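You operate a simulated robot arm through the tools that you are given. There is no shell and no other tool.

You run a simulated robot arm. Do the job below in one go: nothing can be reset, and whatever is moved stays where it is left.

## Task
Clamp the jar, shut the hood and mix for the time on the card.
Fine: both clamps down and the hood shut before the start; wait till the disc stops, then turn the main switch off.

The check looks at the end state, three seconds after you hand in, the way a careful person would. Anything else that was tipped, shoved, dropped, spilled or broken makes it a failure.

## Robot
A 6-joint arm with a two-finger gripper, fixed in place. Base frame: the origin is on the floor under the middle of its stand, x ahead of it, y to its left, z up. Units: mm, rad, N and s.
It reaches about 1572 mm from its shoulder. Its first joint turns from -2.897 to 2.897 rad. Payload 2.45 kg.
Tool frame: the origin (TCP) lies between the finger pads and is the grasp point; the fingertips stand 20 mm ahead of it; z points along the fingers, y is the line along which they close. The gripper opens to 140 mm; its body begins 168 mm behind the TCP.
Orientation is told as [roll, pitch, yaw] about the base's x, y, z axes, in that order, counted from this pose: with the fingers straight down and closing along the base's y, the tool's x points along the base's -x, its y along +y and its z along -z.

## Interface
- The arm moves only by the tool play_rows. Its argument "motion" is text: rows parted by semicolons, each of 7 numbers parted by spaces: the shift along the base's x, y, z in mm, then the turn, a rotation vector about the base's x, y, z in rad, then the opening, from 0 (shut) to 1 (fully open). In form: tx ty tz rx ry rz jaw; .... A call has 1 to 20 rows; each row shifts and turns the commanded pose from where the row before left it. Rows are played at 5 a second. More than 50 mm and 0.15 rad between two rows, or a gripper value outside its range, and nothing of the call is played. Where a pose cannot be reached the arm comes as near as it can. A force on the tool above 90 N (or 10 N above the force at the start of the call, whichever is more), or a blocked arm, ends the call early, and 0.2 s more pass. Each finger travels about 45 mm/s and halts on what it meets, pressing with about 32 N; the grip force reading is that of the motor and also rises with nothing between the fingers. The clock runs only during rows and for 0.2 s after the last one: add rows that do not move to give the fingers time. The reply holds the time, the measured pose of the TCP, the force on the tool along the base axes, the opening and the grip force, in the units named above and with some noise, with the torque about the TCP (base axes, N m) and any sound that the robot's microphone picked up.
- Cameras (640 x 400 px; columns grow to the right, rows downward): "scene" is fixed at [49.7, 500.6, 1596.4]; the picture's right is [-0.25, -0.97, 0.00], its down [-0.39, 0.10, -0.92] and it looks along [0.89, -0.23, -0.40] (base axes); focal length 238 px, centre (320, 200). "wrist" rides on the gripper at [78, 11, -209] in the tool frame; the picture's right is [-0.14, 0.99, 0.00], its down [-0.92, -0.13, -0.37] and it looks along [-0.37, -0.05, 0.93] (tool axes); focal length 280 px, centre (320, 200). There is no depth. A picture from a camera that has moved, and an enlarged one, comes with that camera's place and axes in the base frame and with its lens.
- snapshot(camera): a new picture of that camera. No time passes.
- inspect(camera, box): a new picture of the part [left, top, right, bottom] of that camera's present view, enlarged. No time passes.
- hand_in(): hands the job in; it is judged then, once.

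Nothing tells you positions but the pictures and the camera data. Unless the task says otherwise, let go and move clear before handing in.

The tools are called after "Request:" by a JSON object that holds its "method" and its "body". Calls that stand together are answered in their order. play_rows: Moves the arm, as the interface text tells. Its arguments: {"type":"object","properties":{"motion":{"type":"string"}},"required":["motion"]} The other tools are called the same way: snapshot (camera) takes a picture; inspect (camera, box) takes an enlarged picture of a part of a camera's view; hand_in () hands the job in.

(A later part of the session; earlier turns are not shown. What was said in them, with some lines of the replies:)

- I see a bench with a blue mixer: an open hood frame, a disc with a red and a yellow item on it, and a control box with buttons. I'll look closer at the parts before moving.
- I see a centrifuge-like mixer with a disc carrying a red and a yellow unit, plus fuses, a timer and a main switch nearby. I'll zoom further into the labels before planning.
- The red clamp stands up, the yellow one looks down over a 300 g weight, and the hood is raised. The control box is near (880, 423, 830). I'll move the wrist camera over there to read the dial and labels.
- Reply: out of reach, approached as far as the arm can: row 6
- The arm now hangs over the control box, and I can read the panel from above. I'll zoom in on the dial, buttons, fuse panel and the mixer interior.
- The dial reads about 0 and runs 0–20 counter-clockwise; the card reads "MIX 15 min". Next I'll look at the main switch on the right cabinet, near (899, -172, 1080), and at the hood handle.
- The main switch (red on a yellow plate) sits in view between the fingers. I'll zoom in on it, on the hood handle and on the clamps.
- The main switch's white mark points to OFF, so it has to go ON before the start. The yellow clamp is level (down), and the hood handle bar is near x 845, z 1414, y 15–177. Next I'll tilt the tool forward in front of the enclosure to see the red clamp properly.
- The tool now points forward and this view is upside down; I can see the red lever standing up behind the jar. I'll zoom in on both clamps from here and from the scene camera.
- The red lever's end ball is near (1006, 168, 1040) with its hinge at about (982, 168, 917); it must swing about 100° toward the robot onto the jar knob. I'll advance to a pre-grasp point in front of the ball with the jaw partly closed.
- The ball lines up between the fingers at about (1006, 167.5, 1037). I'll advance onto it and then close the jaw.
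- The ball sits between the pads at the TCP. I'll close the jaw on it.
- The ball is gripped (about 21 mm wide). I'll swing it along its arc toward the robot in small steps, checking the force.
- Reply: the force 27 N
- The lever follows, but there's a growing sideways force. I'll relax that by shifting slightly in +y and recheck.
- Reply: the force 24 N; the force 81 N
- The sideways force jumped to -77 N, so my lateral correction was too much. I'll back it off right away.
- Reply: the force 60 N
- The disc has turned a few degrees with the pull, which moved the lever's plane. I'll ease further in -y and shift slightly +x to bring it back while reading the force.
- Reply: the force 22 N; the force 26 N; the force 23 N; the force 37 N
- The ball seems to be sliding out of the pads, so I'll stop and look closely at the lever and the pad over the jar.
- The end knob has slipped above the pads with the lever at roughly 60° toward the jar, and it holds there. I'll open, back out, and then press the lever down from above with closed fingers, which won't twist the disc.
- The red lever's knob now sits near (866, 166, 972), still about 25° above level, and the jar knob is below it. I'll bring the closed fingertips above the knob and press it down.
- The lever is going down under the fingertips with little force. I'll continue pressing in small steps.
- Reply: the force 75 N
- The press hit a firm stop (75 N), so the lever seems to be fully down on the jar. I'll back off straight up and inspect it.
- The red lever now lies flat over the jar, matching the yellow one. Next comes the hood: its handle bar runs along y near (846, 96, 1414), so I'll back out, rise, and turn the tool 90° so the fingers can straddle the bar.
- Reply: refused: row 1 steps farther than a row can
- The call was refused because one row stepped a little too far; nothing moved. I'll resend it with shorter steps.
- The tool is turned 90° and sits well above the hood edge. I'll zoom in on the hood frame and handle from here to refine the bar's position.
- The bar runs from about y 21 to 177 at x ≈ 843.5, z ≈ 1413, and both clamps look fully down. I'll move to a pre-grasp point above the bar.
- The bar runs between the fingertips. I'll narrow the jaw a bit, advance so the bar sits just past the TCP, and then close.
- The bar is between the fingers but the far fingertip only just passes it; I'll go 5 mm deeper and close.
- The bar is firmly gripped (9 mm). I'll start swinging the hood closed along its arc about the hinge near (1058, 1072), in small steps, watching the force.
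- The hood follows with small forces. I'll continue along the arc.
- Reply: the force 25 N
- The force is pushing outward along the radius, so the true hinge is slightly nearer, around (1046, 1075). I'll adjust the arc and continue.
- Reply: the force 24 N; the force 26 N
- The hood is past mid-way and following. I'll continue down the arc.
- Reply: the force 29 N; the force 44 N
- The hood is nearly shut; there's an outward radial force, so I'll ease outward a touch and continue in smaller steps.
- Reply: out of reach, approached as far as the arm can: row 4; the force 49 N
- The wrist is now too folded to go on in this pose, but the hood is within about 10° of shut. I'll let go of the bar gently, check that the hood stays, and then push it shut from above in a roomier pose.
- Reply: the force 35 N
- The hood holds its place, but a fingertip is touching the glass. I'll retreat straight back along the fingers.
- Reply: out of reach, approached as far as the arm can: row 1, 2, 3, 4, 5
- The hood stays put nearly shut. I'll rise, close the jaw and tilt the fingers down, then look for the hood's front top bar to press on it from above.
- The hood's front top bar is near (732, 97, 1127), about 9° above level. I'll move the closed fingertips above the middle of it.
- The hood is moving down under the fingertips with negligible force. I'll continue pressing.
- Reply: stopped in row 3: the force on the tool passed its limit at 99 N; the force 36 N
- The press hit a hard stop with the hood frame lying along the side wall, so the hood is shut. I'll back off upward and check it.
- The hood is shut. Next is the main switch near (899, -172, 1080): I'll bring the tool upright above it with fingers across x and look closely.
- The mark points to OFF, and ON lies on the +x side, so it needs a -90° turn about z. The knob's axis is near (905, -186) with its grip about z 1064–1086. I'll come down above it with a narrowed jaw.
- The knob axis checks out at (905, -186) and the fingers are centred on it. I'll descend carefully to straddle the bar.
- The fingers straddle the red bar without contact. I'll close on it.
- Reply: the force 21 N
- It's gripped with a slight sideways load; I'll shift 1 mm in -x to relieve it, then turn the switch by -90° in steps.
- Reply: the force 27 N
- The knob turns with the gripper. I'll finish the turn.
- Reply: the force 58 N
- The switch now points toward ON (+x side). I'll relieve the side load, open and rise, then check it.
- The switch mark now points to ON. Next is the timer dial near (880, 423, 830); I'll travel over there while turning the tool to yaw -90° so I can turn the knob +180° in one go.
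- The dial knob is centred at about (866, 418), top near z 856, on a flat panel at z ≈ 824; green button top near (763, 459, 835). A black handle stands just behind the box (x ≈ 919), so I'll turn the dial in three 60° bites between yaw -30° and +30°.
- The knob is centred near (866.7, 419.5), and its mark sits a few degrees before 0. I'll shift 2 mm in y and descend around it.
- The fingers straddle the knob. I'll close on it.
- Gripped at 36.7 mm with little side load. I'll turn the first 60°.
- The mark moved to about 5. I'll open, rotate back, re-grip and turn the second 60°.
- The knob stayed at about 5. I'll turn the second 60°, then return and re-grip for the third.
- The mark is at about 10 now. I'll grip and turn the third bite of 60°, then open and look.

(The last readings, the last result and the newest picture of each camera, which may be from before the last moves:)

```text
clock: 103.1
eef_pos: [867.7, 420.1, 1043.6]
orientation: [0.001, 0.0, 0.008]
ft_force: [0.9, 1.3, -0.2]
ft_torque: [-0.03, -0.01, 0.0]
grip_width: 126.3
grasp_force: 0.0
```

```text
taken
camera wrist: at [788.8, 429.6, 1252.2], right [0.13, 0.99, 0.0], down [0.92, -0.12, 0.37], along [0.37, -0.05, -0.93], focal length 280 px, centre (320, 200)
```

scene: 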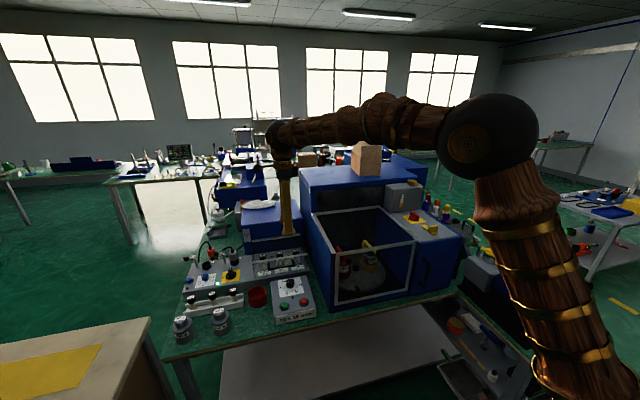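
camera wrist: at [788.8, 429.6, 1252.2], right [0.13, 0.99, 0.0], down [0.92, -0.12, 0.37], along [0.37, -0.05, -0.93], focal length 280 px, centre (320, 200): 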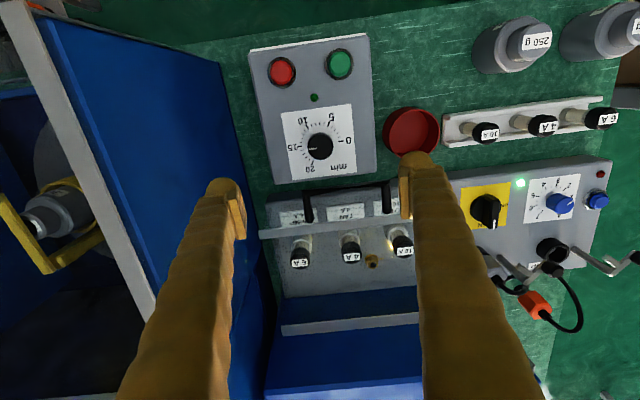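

Request:
{"method": "inspect", "body": {"camera": "wrist", "box": [280, 105, 360, 185]}}

Request:
{"method": "inspect", "body": {"camera": "scene", "box": [270, 270, 320, 325]}}

Request:
{"method": "inspect", "body": {"camera": "wrist", "box": [295, 120, 345, 170]}}

```text
5.00 times, centred on (320, 145) of wrist
camera zoom: at [788.8, 429.6, 1252.2], right [0.13, 0.99, 0.0], down [0.92, -0.12, 0.37], along [0.37, -0.05, -0.93], focal length 1402 px, centre (320, 475)
```

zoom: 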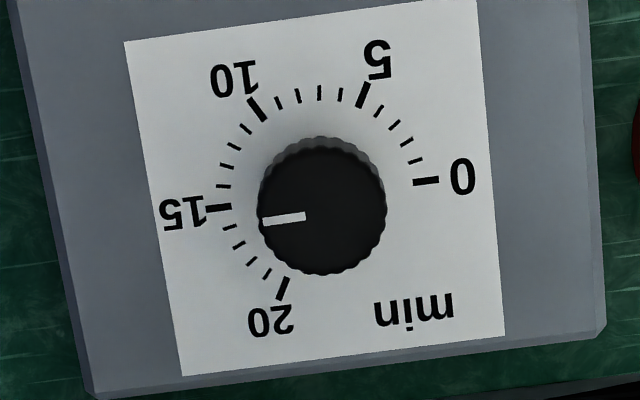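

```text
7.27 times, centred on (295, 298) of scene
camera zoom: at [49.7, 500.6, 1596.4], right [-0.25, -0.97, 0.0], down [-0.39, 0.1, -0.92], along [0.89, -0.23, -0.4], focal length 1731 px, centre (502, -509)
```

zoom: 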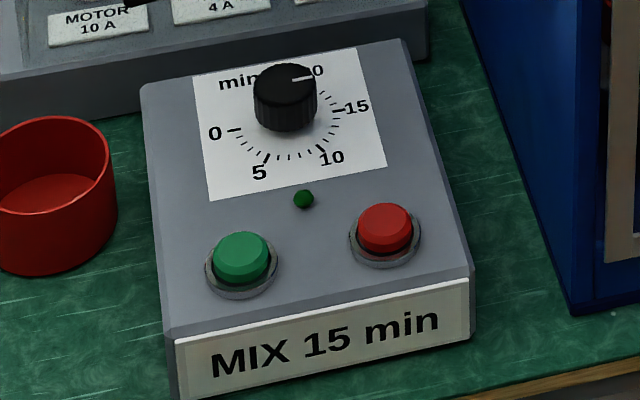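

```text
8.00 times, centred on (320, 145) of wrist
camera zoom: at [788.8, 429.6, 1252.2], right [0.13, 0.99, 0.0], down [0.92, -0.12, 0.37], along [0.37, -0.05, -0.93], focal length 2243 px, centre (320, 640)
```

zoom: 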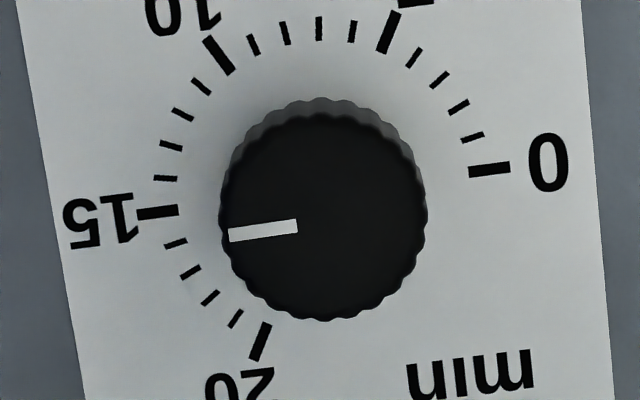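

The dial's mark lies on 15 (parallel to the 0–15 line within about a degree). Now I'll press the green start button at about (763, 459.5, 835) using one closed fingertip.

Request:
{"method": "play_rows", "body": {"motion": "-35 8.5 0 0 0 0 0.5; -35 8.5 0 0 0 0 0.2; -34.7 8.4 0 0 0 -0.008 0; 0 0 -40 0 0 0 0; 0 0 -40 0 0 0 0; 0 0 -40 0 0 0 0; 0 0 -35 0 0 0 0; 0 0 0 0 0 0 0"}}

Request:
{"method": "snapshot", "body": {"camera": "wrist"}}

Request:
{"method": "inspect", "body": {"camera": "scene", "box": [255, 255, 325, 330]}}

```text
clock: 104.9
eef_pos: [762.4, 446.1, 886.7]
orientation: [-0.001, 0.0, -0.001]
ft_force: [0.1, 0.7, 0.5]
ft_torque: [0.01, 0.0, -0.01]
grip_width: 0.0
grasp_force: 24.3
```

```text
taken
camera wrist: at [684.2, 455.8, 1095.2], right [0.14, 0.99, 0.0], down [0.92, -0.13, 0.37], along [0.37, -0.05, -0.93], focal length 280 px, centre (320, 200)
```

wrist: 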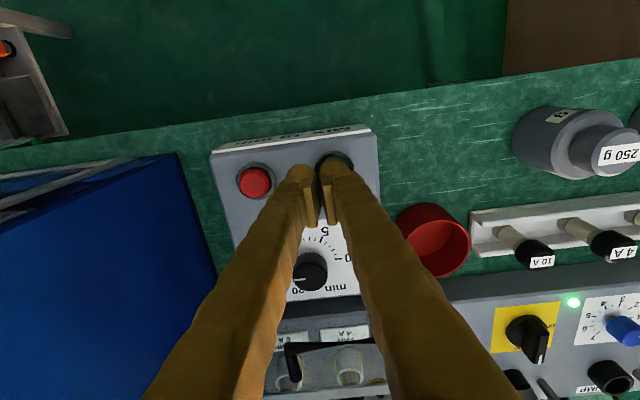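

```text
5.33 times, centred on (290, 292) of scene
camera zoom: at [49.7, 500.6, 1596.4], right [-0.25, -0.97, 0.0], down [-0.39, 0.1, -0.92], along [0.89, -0.23, -0.4], focal length 1269 px, centre (480, -293)
```

zoom: 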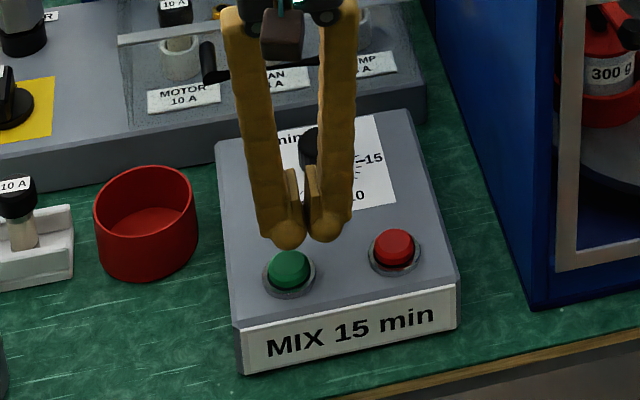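

The fingertip is right above the green button. I'll lower and press gently.

Request:
{"method": "play_rows", "body": {"motion": "0 0 -15 0 0 0 0; 0 0 -8 0 0 0 0; 0 0 -4 0 0 0 0; 0 0 -3 0 0 0 0; 0 0 0 0 0 0 0"}}

```text
clock: 106.1
eef_pos: [762.2, 445.2, 857.7]
orientation: [0.001, -0.002, 0.001]
ft_force: [-1.3, 0.2, 0.2]
ft_torque: [0.02, 0.01, 0.0]
grip_width: 0.1
grasp_force: 29.2
```

Request:
{"method": "play_rows", "body": {"motion": "0 0 -2 0 0 0 0; 0 0 -2 0 0 0 0; 0 0 -2 0 0 0 0; 0 0 0 0 0 0 0"}}

Request:
{"method": "inspect", "body": {"camera": "scene", "box": [255, 255, 325, 330]}}

```text
clock: 107.1
eef_pos: [762.0, 445.1, 853.3]
orientation: [0.0, -0.003, -0.001]
ft_force: [-1.2, 2.6, 6.5]
ft_torque: [0.08, 0.07, 0.01]
grip_width: 0.1
grasp_force: 29.4
heard: click
```

```text
5.33 times, centred on (290, 292) of scene
camera zoom: at [49.7, 500.6, 1596.4], right [-0.25, -0.97, 0.0], down [-0.39, 0.1, -0.92], along [0.89, -0.23, -0.4], focal length 1269 px, centre (480, -293)
```

zoom: 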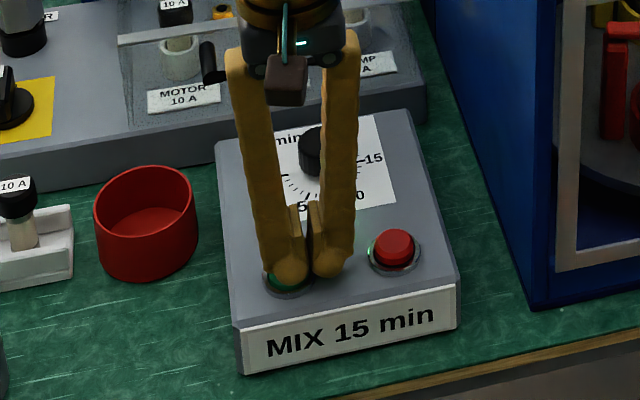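

A click, and the disc appears to have started turning. I'll lift off and watch the machine.

Request:
{"method": "play_rows", "body": {"motion": "0 0 10 0 0 0 0; 0 0 30 0 0 0 0; 0 0 40 0 0 0 0; 0 0 45 0 0 0 0; 0 0 45 0 0 0 0; 0 0 0 0 0 0 0"}}

Request:
{"method": "inspect", "body": {"camera": "scene", "box": [250, 180, 450, 330]}}

Request:
{"method": "inspect", "body": {"camera": "scene", "box": [270, 270, 320, 325]}}

```text
clock: 108.5
eef_pos: [763.8, 445.6, 1023.1]
orientation: [0.0, 0.0, -0.001]
ft_force: [0.8, -0.3, 0.1]
ft_torque: [-0.02, -0.01, -0.04]
grip_width: 0.2
grasp_force: 29.7
```

```text
2.67 times, centred on (350, 255) of scene
camera zoom: at [49.7, 500.6, 1596.4], right [-0.25, -0.97, 0.0], down [-0.39, 0.1, -0.92], along [0.89, -0.23, -0.4], focal length 635 px, centre (240, 53)
```

zoom: 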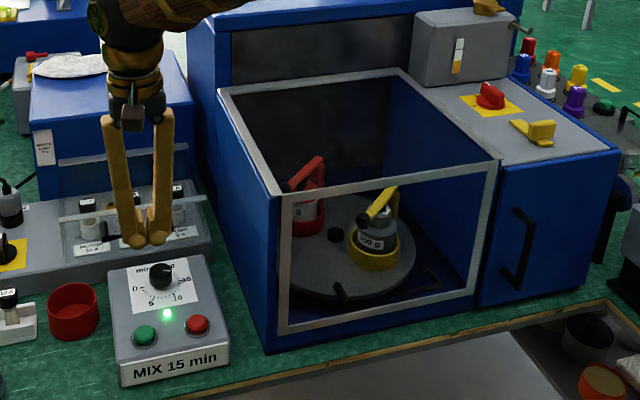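

```text
7.27 times, centred on (295, 298) of scene
camera zoom: at [49.7, 500.6, 1596.4], right [-0.25, -0.97, 0.0], down [-0.39, 0.1, -0.92], along [0.89, -0.23, -0.4], focal length 1731 px, centre (502, -509)
```

zoom: 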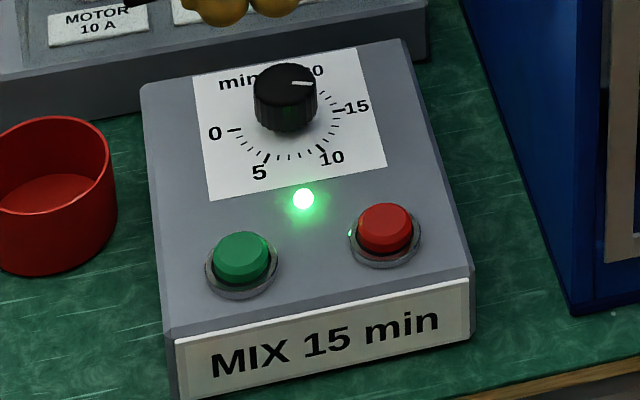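

The lamp is lit, the dial is counting down and the disc turns: mixing runs. Meanwhile I'll travel to wait above the main switch without touching it.

Request:
{"method": "play_rows", "body": {"motion": "0 0 48 0 0 0 0.1; 0 0 48 0 0 0 0.2; 0 0 48 0 0 0 0.24; 0 0 48 0 0 0 0.24; 0 0 35 0 0 0 0.24; 10.1 -45.1 0 0 0 0 0.24; 10.1 -45.1 0 0 0 0 0.24; 10.1 -45.1 0 0 0 0 0.24; 10.1 -45.1 0 0 0 0 0.24; 10.1 -45.1 0 0 0 0 0.24; 10.1 -45.1 0 0 0 0 0.24; 10.1 -45.1 0 0 0 0 0.24; 10.1 -45.1 0 0 0 0 0.24; 10.1 -45.1 0 0 0 0 0.24; 10.1 -45.1 0 0 0 0 0.24; 10.1 -45.1 0 0 0 0 0.24; 10.1 -45.1 0 0 0 0 0.24; 10.1 -45.1 0 0 0 0 0.24; 10.1 -45.1 0 0 0 0 0.24; 0 0 0 0 0 0 0.24"}}

Request:
{"method": "inspect", "body": {"camera": "scene", "box": [270, 270, 320, 325]}}

Request:
{"method": "snapshot", "body": {"camera": "wrist"}}

Request:
{"method": "inspect", "body": {"camera": "scene", "box": [290, 180, 450, 320]}}

```text
clock: 112.7
eef_pos: [904.1, -186.1, 1251.4]
orientation: [-0.001, 0.001, 0.0]
ft_force: [0.7, 1.5, 0.3]
ft_torque: [-0.01, 0.04, 0.02]
grip_width: 33.6
grasp_force: 0.0
```

```text
7.27 times, centred on (295, 298) of scene
camera zoom: at [49.7, 500.6, 1596.4], right [-0.25, -0.97, 0.0], down [-0.39, 0.1, -0.92], along [0.89, -0.23, -0.4], focal length 1731 px, centre (502, -509)
```

zoom: 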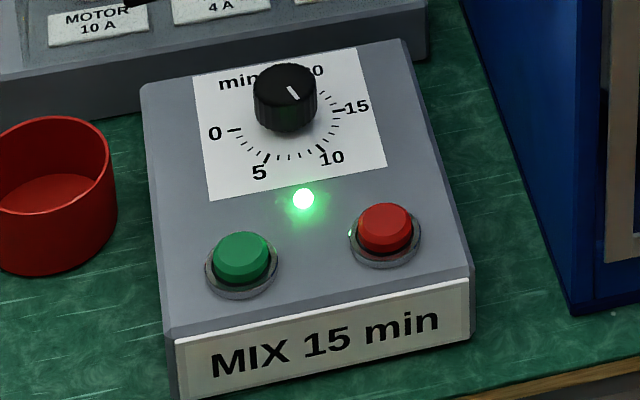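

```text
taken
camera wrist: at [826.1, -175.6, 1458.6], right [0.14, 0.99, 0.0], down [0.92, -0.13, 0.37], along [0.37, -0.05, -0.93], focal length 280 px, centre (320, 200)
```

wrist: 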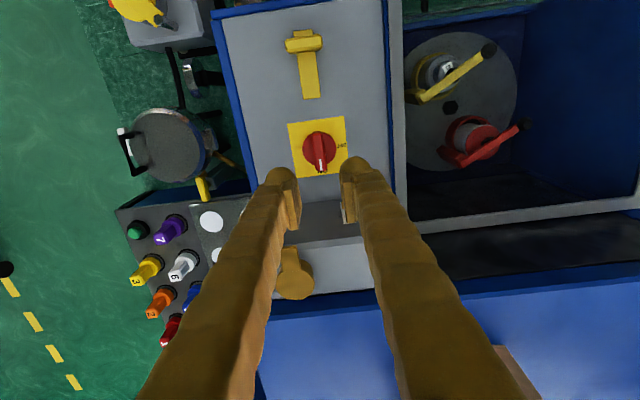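

```text
2.86 times, centred on (370, 250) of scene
camera zoom: at [49.7, 500.6, 1596.4], right [-0.25, -0.97, 0.0], down [-0.39, 0.1, -0.92], along [0.89, -0.23, -0.4], focal length 680 px, centre (177, 57)
```

zoom: 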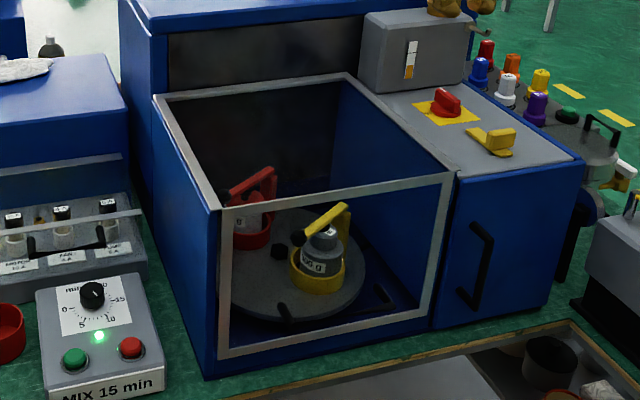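

The timer has counted down to roughly 11 and the disc is spinning. I'll wait in place.

Request:
{"method": "play_rows", "body": {"motion": "0 0 0 0 0 0 0.24; 0 0 0 0 0 0 0.24; 0 0 0 0 0 0 0.24; 0 0 0 0 0 0 0.24; 0 0 0 0 0 0 0.24; 0 0 0 0 0 0 0.24; 0 0 0 0 0 0 0.24; 0 0 0 0 0 0 0.24; 0 0 0 0 0 0 0.24; 0 0 0 0 0 0 0.24; 0 0 0 0 0 0 0.24; 0 0 0 0 0 0 0.24; 0 0 0 0 0 0 0.24; 0 0 0 0 0 0 0.24; 0 0 0 0 0 0 0.24; 0 0 0 0 0 0 0.24; 0 0 0 0 0 0 0.24; 0 0 0 0 0 0 0.24; 0 0 0 0 0 0 0.24; 0 0 0 0 0 0 0.24"}}

Request:
{"method": "play_rows", "body": {"motion": "0 0 0 0 0 0 0.24; 0 0 0 0 0 0 0.24; 0 0 0 0 0 0 0.24; 0 0 0 0 0 0 0.24; 0 0 0 0 0 0 0.24; 0 0 0 0 0 0 0.24; 0 0 0 0 0 0 0.24; 0 0 0 0 0 0 0.24; 0 0 0 0 0 0 0.24; 0 0 0 0 0 0 0.24; 0 0 0 0 0 0 0.24; 0 0 0 0 0 0 0.24; 0 0 0 0 0 0 0.24; 0 0 0 0 0 0 0.24; 0 0 0 0 0 0 0.24; 0 0 0 0 0 0 0.24; 0 0 0 0 0 0 0.24; 0 0 0 0 0 0 0.24; 0 0 0 0 0 0 0.24; 0 0 0 0 0 0 0.24"}}

Request:
{"method": "inspect", "body": {"camera": "scene", "box": [250, 180, 450, 330]}}

Request:
{"method": "inspect", "body": {"camera": "scene", "box": [270, 270, 320, 325]}}

```text
clock: 116.9
eef_pos: [904.6, -185.8, 1250.4]
orientation: [-0.001, 0.002, -0.001]
ft_force: [0.8, -0.7, -0.7]
ft_torque: [-0.02, 0.01, 0.0]
grip_width: 33.5
grasp_force: 0.1
```

```text
clock: 121.1
eef_pos: [904.6, -184.9, 1250.2]
orientation: [0.001, -0.001, 0.0]
ft_force: [-1.5, -0.3, 0.5]
ft_torque: [0.01, 0.0, 0.01]
grip_width: 33.3
grasp_force: 0.0
```

```text
2.67 times, centred on (350, 255) of scene
camera zoom: at [49.7, 500.6, 1596.4], right [-0.25, -0.97, 0.0], down [-0.39, 0.1, -0.92], along [0.89, -0.23, -0.4], focal length 635 px, centre (240, 53)
```

zoom: 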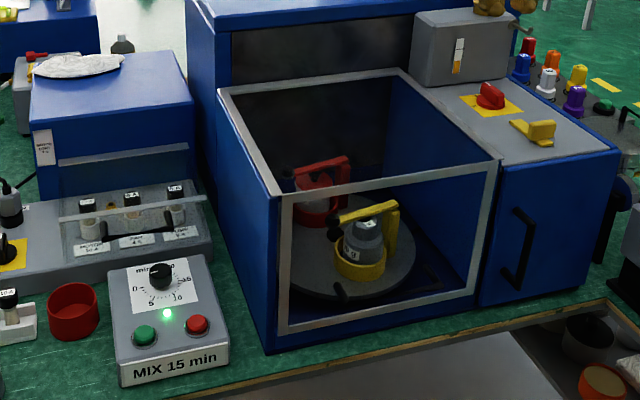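

```text
7.27 times, centred on (295, 298) of scene
camera zoom: at [49.7, 500.6, 1596.4], right [-0.25, -0.97, 0.0], down [-0.39, 0.1, -0.92], along [0.89, -0.23, -0.4], focal length 1731 px, centre (502, -509)
```

zoom: 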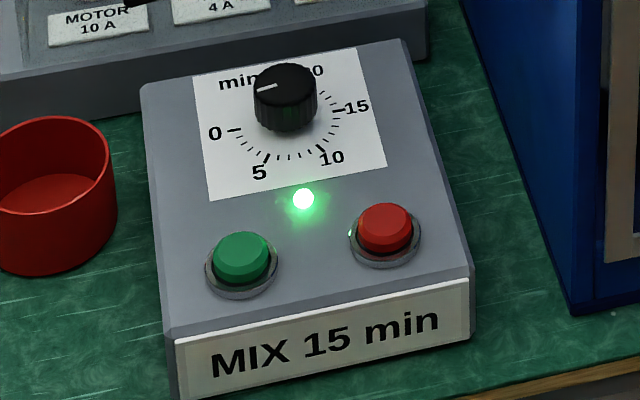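

The dial is almost back at 0. I'll wait for it to run out and check the disc.

Request:
{"method": "play_rows", "body": {"motion": "0 0 0 0 0 0 0.24; 0 0 0 0 0 0 0.24; 0 0 0 0 0 0 0.24; 0 0 0 0 0 0 0.24; 0 0 0 0 0 0 0.24; 0 0 0 0 0 0 0.24; 0 0 0 0 0 0 0.24; 0 0 0 0 0 0 0.24; 0 0 0 0 0 0 0.24; 0 0 0 0 0 0 0.24"}}

Request:
{"method": "inspect", "body": {"camera": "scene", "box": [250, 180, 450, 330]}}

Request:
{"method": "inspect", "body": {"camera": "scene", "box": [270, 270, 320, 325]}}

```text
clock: 123.3
eef_pos: [904.6, -185.2, 1249.6]
orientation: [0.001, 0.0, 0.001]
ft_force: [0.5, 0.4, 0.0]
ft_torque: [-0.02, 0.0, 0.01]
grip_width: 33.8
grasp_force: 0.0
```

```text
2.67 times, centred on (350, 255) of scene
camera zoom: at [49.7, 500.6, 1596.4], right [-0.25, -0.97, 0.0], down [-0.39, 0.1, -0.92], along [0.89, -0.23, -0.4], focal length 635 px, centre (240, 53)
```

zoom: 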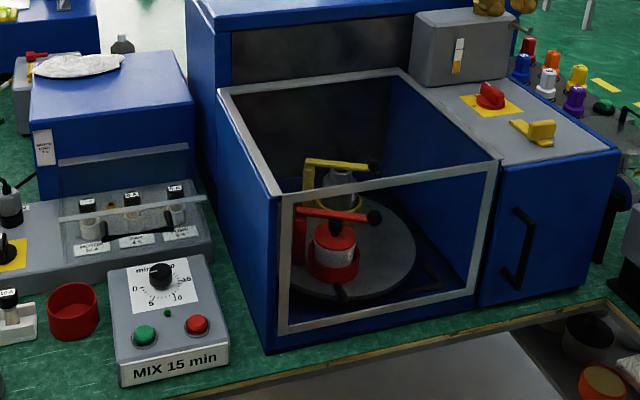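

```text
7.27 times, centred on (295, 298) of scene
camera zoom: at [49.7, 500.6, 1596.4], right [-0.25, -0.97, 0.0], down [-0.39, 0.1, -0.92], along [0.89, -0.23, -0.4], focal length 1731 px, centre (502, -509)
```

zoom: 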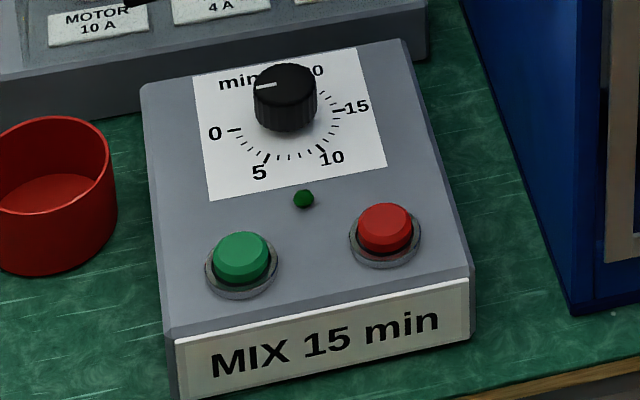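

The timer is at 0 and the lamp is out. I'll wait and compare views to make sure the disc has stopped.

Request:
{"method": "play_rows", "body": {"motion": "0 0 0 0 0 0 0.24; 0 0 0 0 0 0 0.24; 0 0 0 0 0 0 0.24; 0 0 0 0 0 0 0.24; 0 0 0 0 0 0 0.24; 0 0 0 0 0 0 0.24; 0 0 0 0 0 0 0.24; 0 0 0 0 0 0 0.24; 0 0 0 0 0 0 0.24; 0 0 0 0 0 0 0.24"}}

Request:
{"method": "inspect", "body": {"camera": "scene", "box": [310, 210, 420, 310]}}

Request:
{"method": "play_rows", "body": {"motion": "0 0 0 0 0 0 0.24; 0 0 0 0 0 0 0.24; 0 0 0 0 0 0 0.24; 0 0 0 0 0 0 0.24; 0 0 0 0 0 0 0.24"}}

Request:
{"method": "inspect", "body": {"camera": "scene", "box": [310, 210, 420, 310]}}

```text
clock: 125.5
eef_pos: [903.5, -185.6, 1250.0]
orientation: [-0.001, -0.001, -0.001]
ft_force: [-0.8, -0.1, -0.5]
ft_torque: [0.0, -0.01, 0.01]
grip_width: 33.6
grasp_force: 0.0
```

```text
4.00 times, centred on (365, 260) of scene
camera zoom: at [49.7, 500.6, 1596.4], right [-0.25, -0.97, 0.0], down [-0.39, 0.1, -0.92], along [0.89, -0.23, -0.4], focal length 952 px, centre (140, -40)
```

zoom: 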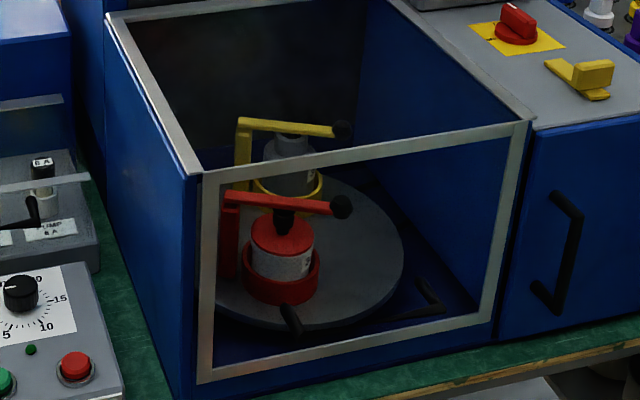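

```text
clock: 126.7
eef_pos: [903.4, -185.1, 1250.6]
orientation: [0.001, -0.001, 0.0]
ft_force: [0.7, -0.1, 0.2]
ft_torque: [-0.05, 0.0, 0.0]
grip_width: 33.6
grasp_force: 0.1
```

```text
4.00 times, centred on (365, 260) of scene
camera zoom: at [49.7, 500.6, 1596.4], right [-0.25, -0.97, 0.0], down [-0.39, 0.1, -0.92], along [0.89, -0.23, -0.4], focal length 952 px, centre (140, -40)
```

zoom: 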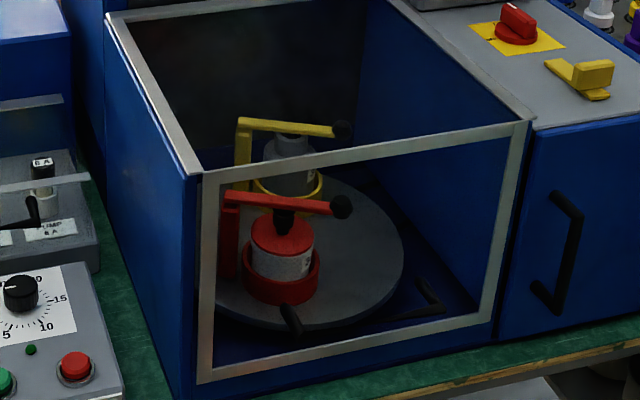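

The two views are identical, so the disc has stopped. Now I'll come down on the switch bar with fingers across y to turn it back to OFF.

Request:
{"method": "play_rows", "body": {"motion": "1.4 -2 -40 0 0 0 0.24; 0 0 -40 0 0 0 0.24; 0 0 -35 0 0 0 0.24; 0 0 -20 0 0 0 0.24; 0 0 0 0 0 0 0.24"}}

Request:
{"method": "inspect", "body": {"camera": "wrist", "box": [250, 100, 390, 240]}}

```text
clock: 127.9
eef_pos: [904.9, -188.3, 1114.9]
orientation: [0.001, 0.001, 0.001]
ft_force: [0.1, 0.3, 0.1]
ft_torque: [-0.04, -0.02, 0.01]
grip_width: 33.6
grasp_force: 0.1
```

```text
2.86 times, centred on (320, 170) of wrist
camera zoom: at [826.9, -177.9, 1322.2], right [0.14, 0.99, 0.0], down [0.92, -0.13, 0.37], along [0.37, -0.05, -0.93], focal length 801 px, centre (320, 286)
```

zoom: 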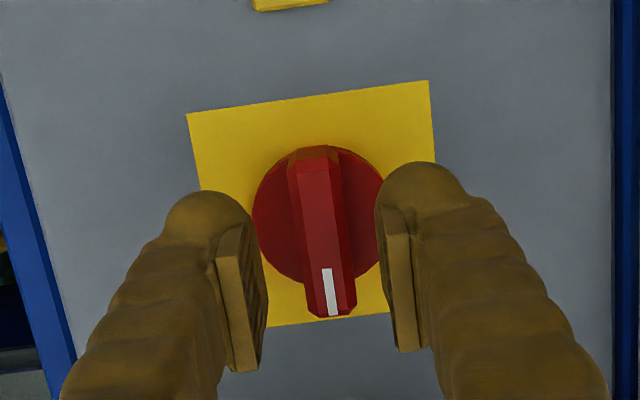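

The bar is centred between the pads. I'll descend and grip.

Request:
{"method": "play_rows", "body": {"motion": "0 0 -12 0 0 0 0.24; 0 0 -9 0 0 0 0.24; 0 0 -6 0 0 0 0.24; 0 0 0 0 0 0 0.2; 0 0 0 0 0 0 0.1; 0 0 0 0 0 0 0; 0 0 0 0 0 0 0; 0 0 0 0 0 0 0"}}

```text
clock: 129.7
eef_pos: [906.4, -186.7, 1087.1]
orientation: [-0.001, 0.001, 0.0]
ft_force: [0.5, 14.3, -2.1]
ft_torque: [0.17, -0.07, -0.01]
grip_width: 15.2
grasp_force: 41.1
```

Gripped. I'll relieve the small side load and turn +90° back to OFF.

Request:
{"method": "play_rows", "body": {"motion": "0 0.5 0 0 0 0.1 0; 0 0 0 0 0 0.145 0; 0 0 0 0 0 0.145 0; 0 0 0 0 0 0.145 0; 0 0 0 0 0 0.145 0; 0 0 0 0 0 0.145 0; 0 0 0 0 0 0.145 0; 0 0 0 0 0 0.145 0; 0 0 0 0 0 0.145 0; 0 0 0 0 0 0.145 0; 0 0 0 0 0 0.145 0; 0 0 0 0 0 0.021 0; 0 0 0 0 0 0 0; 0 0 0 0 0 0 0"}}

Request:
{"method": "snapshot", "body": {"camera": "wrist"}}

```text
clock: 132.7
eef_pos: [904.2, -186.8, 1087.4]
orientation: [0.0, -0.001, 1.572]
ft_force: [-5.0, -5.4, -0.6]
ft_torque: [-0.08, 0.06, -0.06]
grip_width: 14.7
grasp_force: 40.6
```

```text
taken
camera wrist: at [894.2, -266.3, 1295.6], right [-0.99, 0.14, 0.0], down [0.13, 0.92, 0.37], along [0.05, 0.37, -0.93], focal length 280 px, centre (320, 200)
```

wrist: 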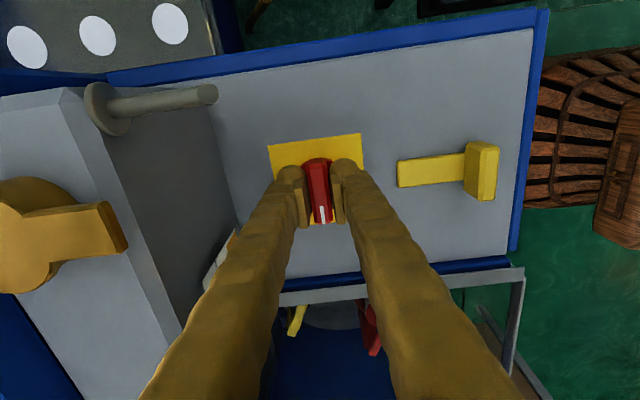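

The bar turned fully back. I'll release, rise clear and verify the switch position.

Request:
{"method": "play_rows", "body": {"motion": "0 0 0 0 0 0 0.12; 0 0 0 0 0 0 0.24; 0 0 0 0 0 0 0.24; 0 0 15 0 0 0 0.24; 0 0 40 0 0 0 0.24; 0 0 45 0 0 0 0.24; 0 0 45 0 0 0 0.24; 0 0 45 0 0 0 0.24; 0 0 0 0 0 0 0.24"}}

Request:
{"method": "inspect", "body": {"camera": "wrist", "box": [260, 70, 380, 190]}}

Request:
{"method": "inspect", "body": {"camera": "scene", "box": [385, 190, 445, 240]}}

```text
clock: 134.7
eef_pos: [904.9, -187.9, 1278.4]
orientation: [0.0, 0.002, 1.574]
ft_force: [-0.1, -0.1, 0.4]
ft_torque: [0.0, -0.03, 0.03]
grip_width: 33.5
grasp_force: 0.0
```

```text
3.33 times, centred on (320, 130) of wrist
camera zoom: at [894.2, -266.4, 1486.0], right [-0.99, 0.14, 0.0], down [0.13, 0.92, 0.37], along [0.05, 0.37, -0.93], focal length 935 px, centre (320, 433)
```

zoom: 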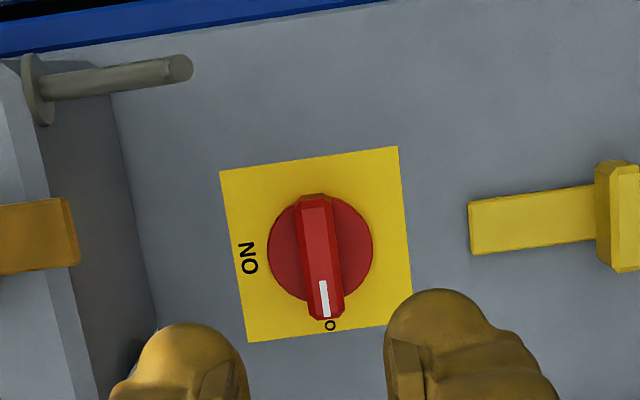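

```text
8.00 times, centred on (415, 215) of scene
camera zoom: at [49.7, 500.6, 1596.4], right [-0.25, -0.97, 0.0], down [-0.39, 0.1, -0.92], along [0.89, -0.23, -0.4], focal length 1904 px, centre (-440, 80)
```

zoom: 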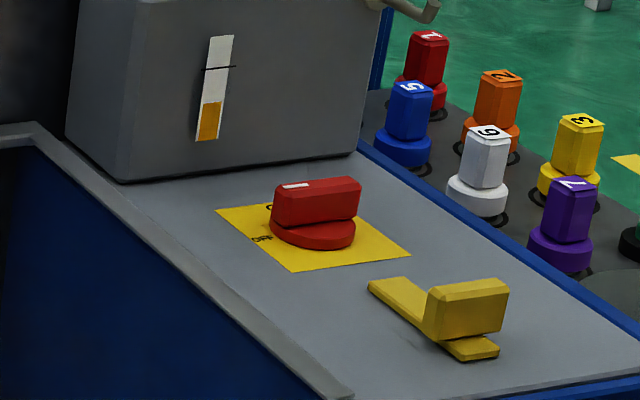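

The mark is on OFF again. I'll move the arm clear and take a final look at everything.

Request:
{"method": "play_rows", "body": {"motion": "0 0 45 0 0 0 0.5; 0 0 45 0 0 0 0.5; 0 0 45 0 0 0 0.5; -48 0 10 0 0 0 0.5; -48 0 10 0 0 0 0.5; -48 0 10 0 0 0 0.5; -48 0 10 0 0 0 0.5; -48 0 10 0 0 0 0.5; -48 0 10 0 0 0 0.5; 0 0 0 0 0 0 0.5"}}

Request:
{"method": "snapshot", "body": {"camera": "scene"}}

Request:
{"method": "inspect", "body": {"camera": "scene", "box": [290, 170, 460, 320]}}

Request:
{"method": "inspect", "body": {"camera": "scene", "box": [160, 230, 330, 345]}}

```text
clock: 136.9
eef_pos: [615.4, -185.9, 1473.6]
orientation: [0.0, 0.0, 1.573]
ft_force: [0.3, 0.1, -0.3]
ft_torque: [0.0, 0.03, -0.01]
grip_width: 70.0
grasp_force: 0.1
```

```text
taken
```

scene: 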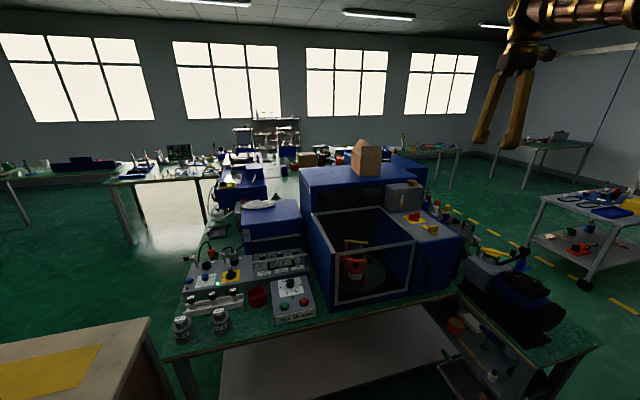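

```text
2.67 times, centred on (375, 245) of scene
camera zoom: at [49.7, 500.6, 1596.4], right [-0.25, -0.97, 0.0], down [-0.39, 0.1, -0.92], along [0.89, -0.23, -0.4], focal length 635 px, centre (173, 80)
```

zoom: 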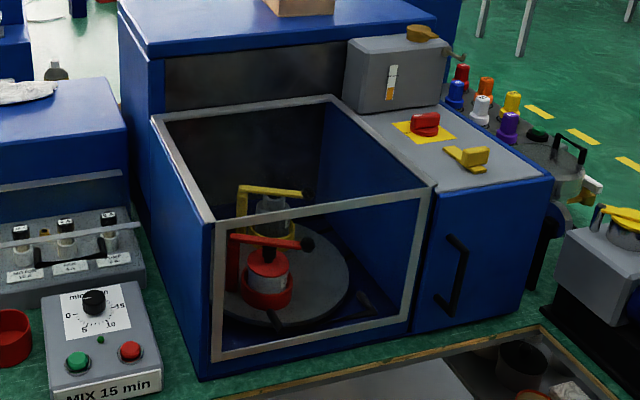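

```text
3.48 times, centred on (245, 288) of scene
camera zoom: at [49.7, 500.6, 1596.4], right [-0.25, -0.97, 0.0], down [-0.39, 0.1, -0.92], along [0.89, -0.23, -0.4], focal length 828 px, centre (581, -104)
```

zoom: 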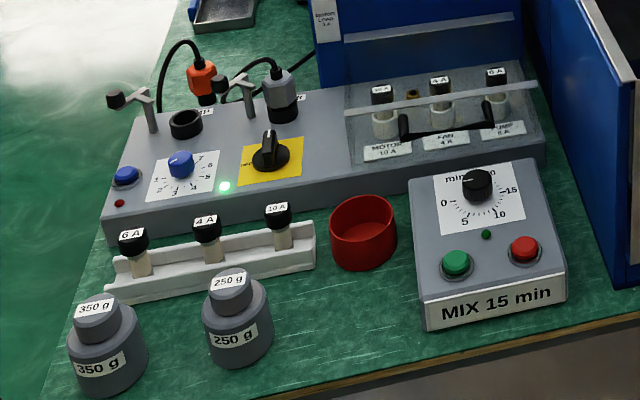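

Both clamps are down and the hood is shut. The mix ran its full time, the disc is still, the main switch is on OFF, and nothing else looks moved. The arm is clear, so I'm handing in.

Request:
{"method": "hand_in", "body": {}}

```text
The job is handed in.
```

The mix is done and handed in. The jar ran for the 15 minutes on the card, with both clamps down and the hood shut before the start.

- **Clamps:** The red clamp over the jar was up, so I pressed it down. The yellow one was already down. The disc turned a few degrees while I pulled on the red lever, but both units stayed in their cups.
- **Hood:** I swung it down by its handle and pressed the front bar until it hit its stop. Near the end a fingertip pressed on the glass until I backed off.
- **Main switch:** It was off when I started, so I turned it on before the mix.
- **Mixing:** I set the dial to 15 and pressed the green button. The lamp lit, the dial ran back to 0 and the lamp went out.
- **Finish:** I waited until two views about a second apart showed the disc still. Then I turned the main switch off and moved the arm clear.

In the last picture nothing else looked moved, tipped or spilled.
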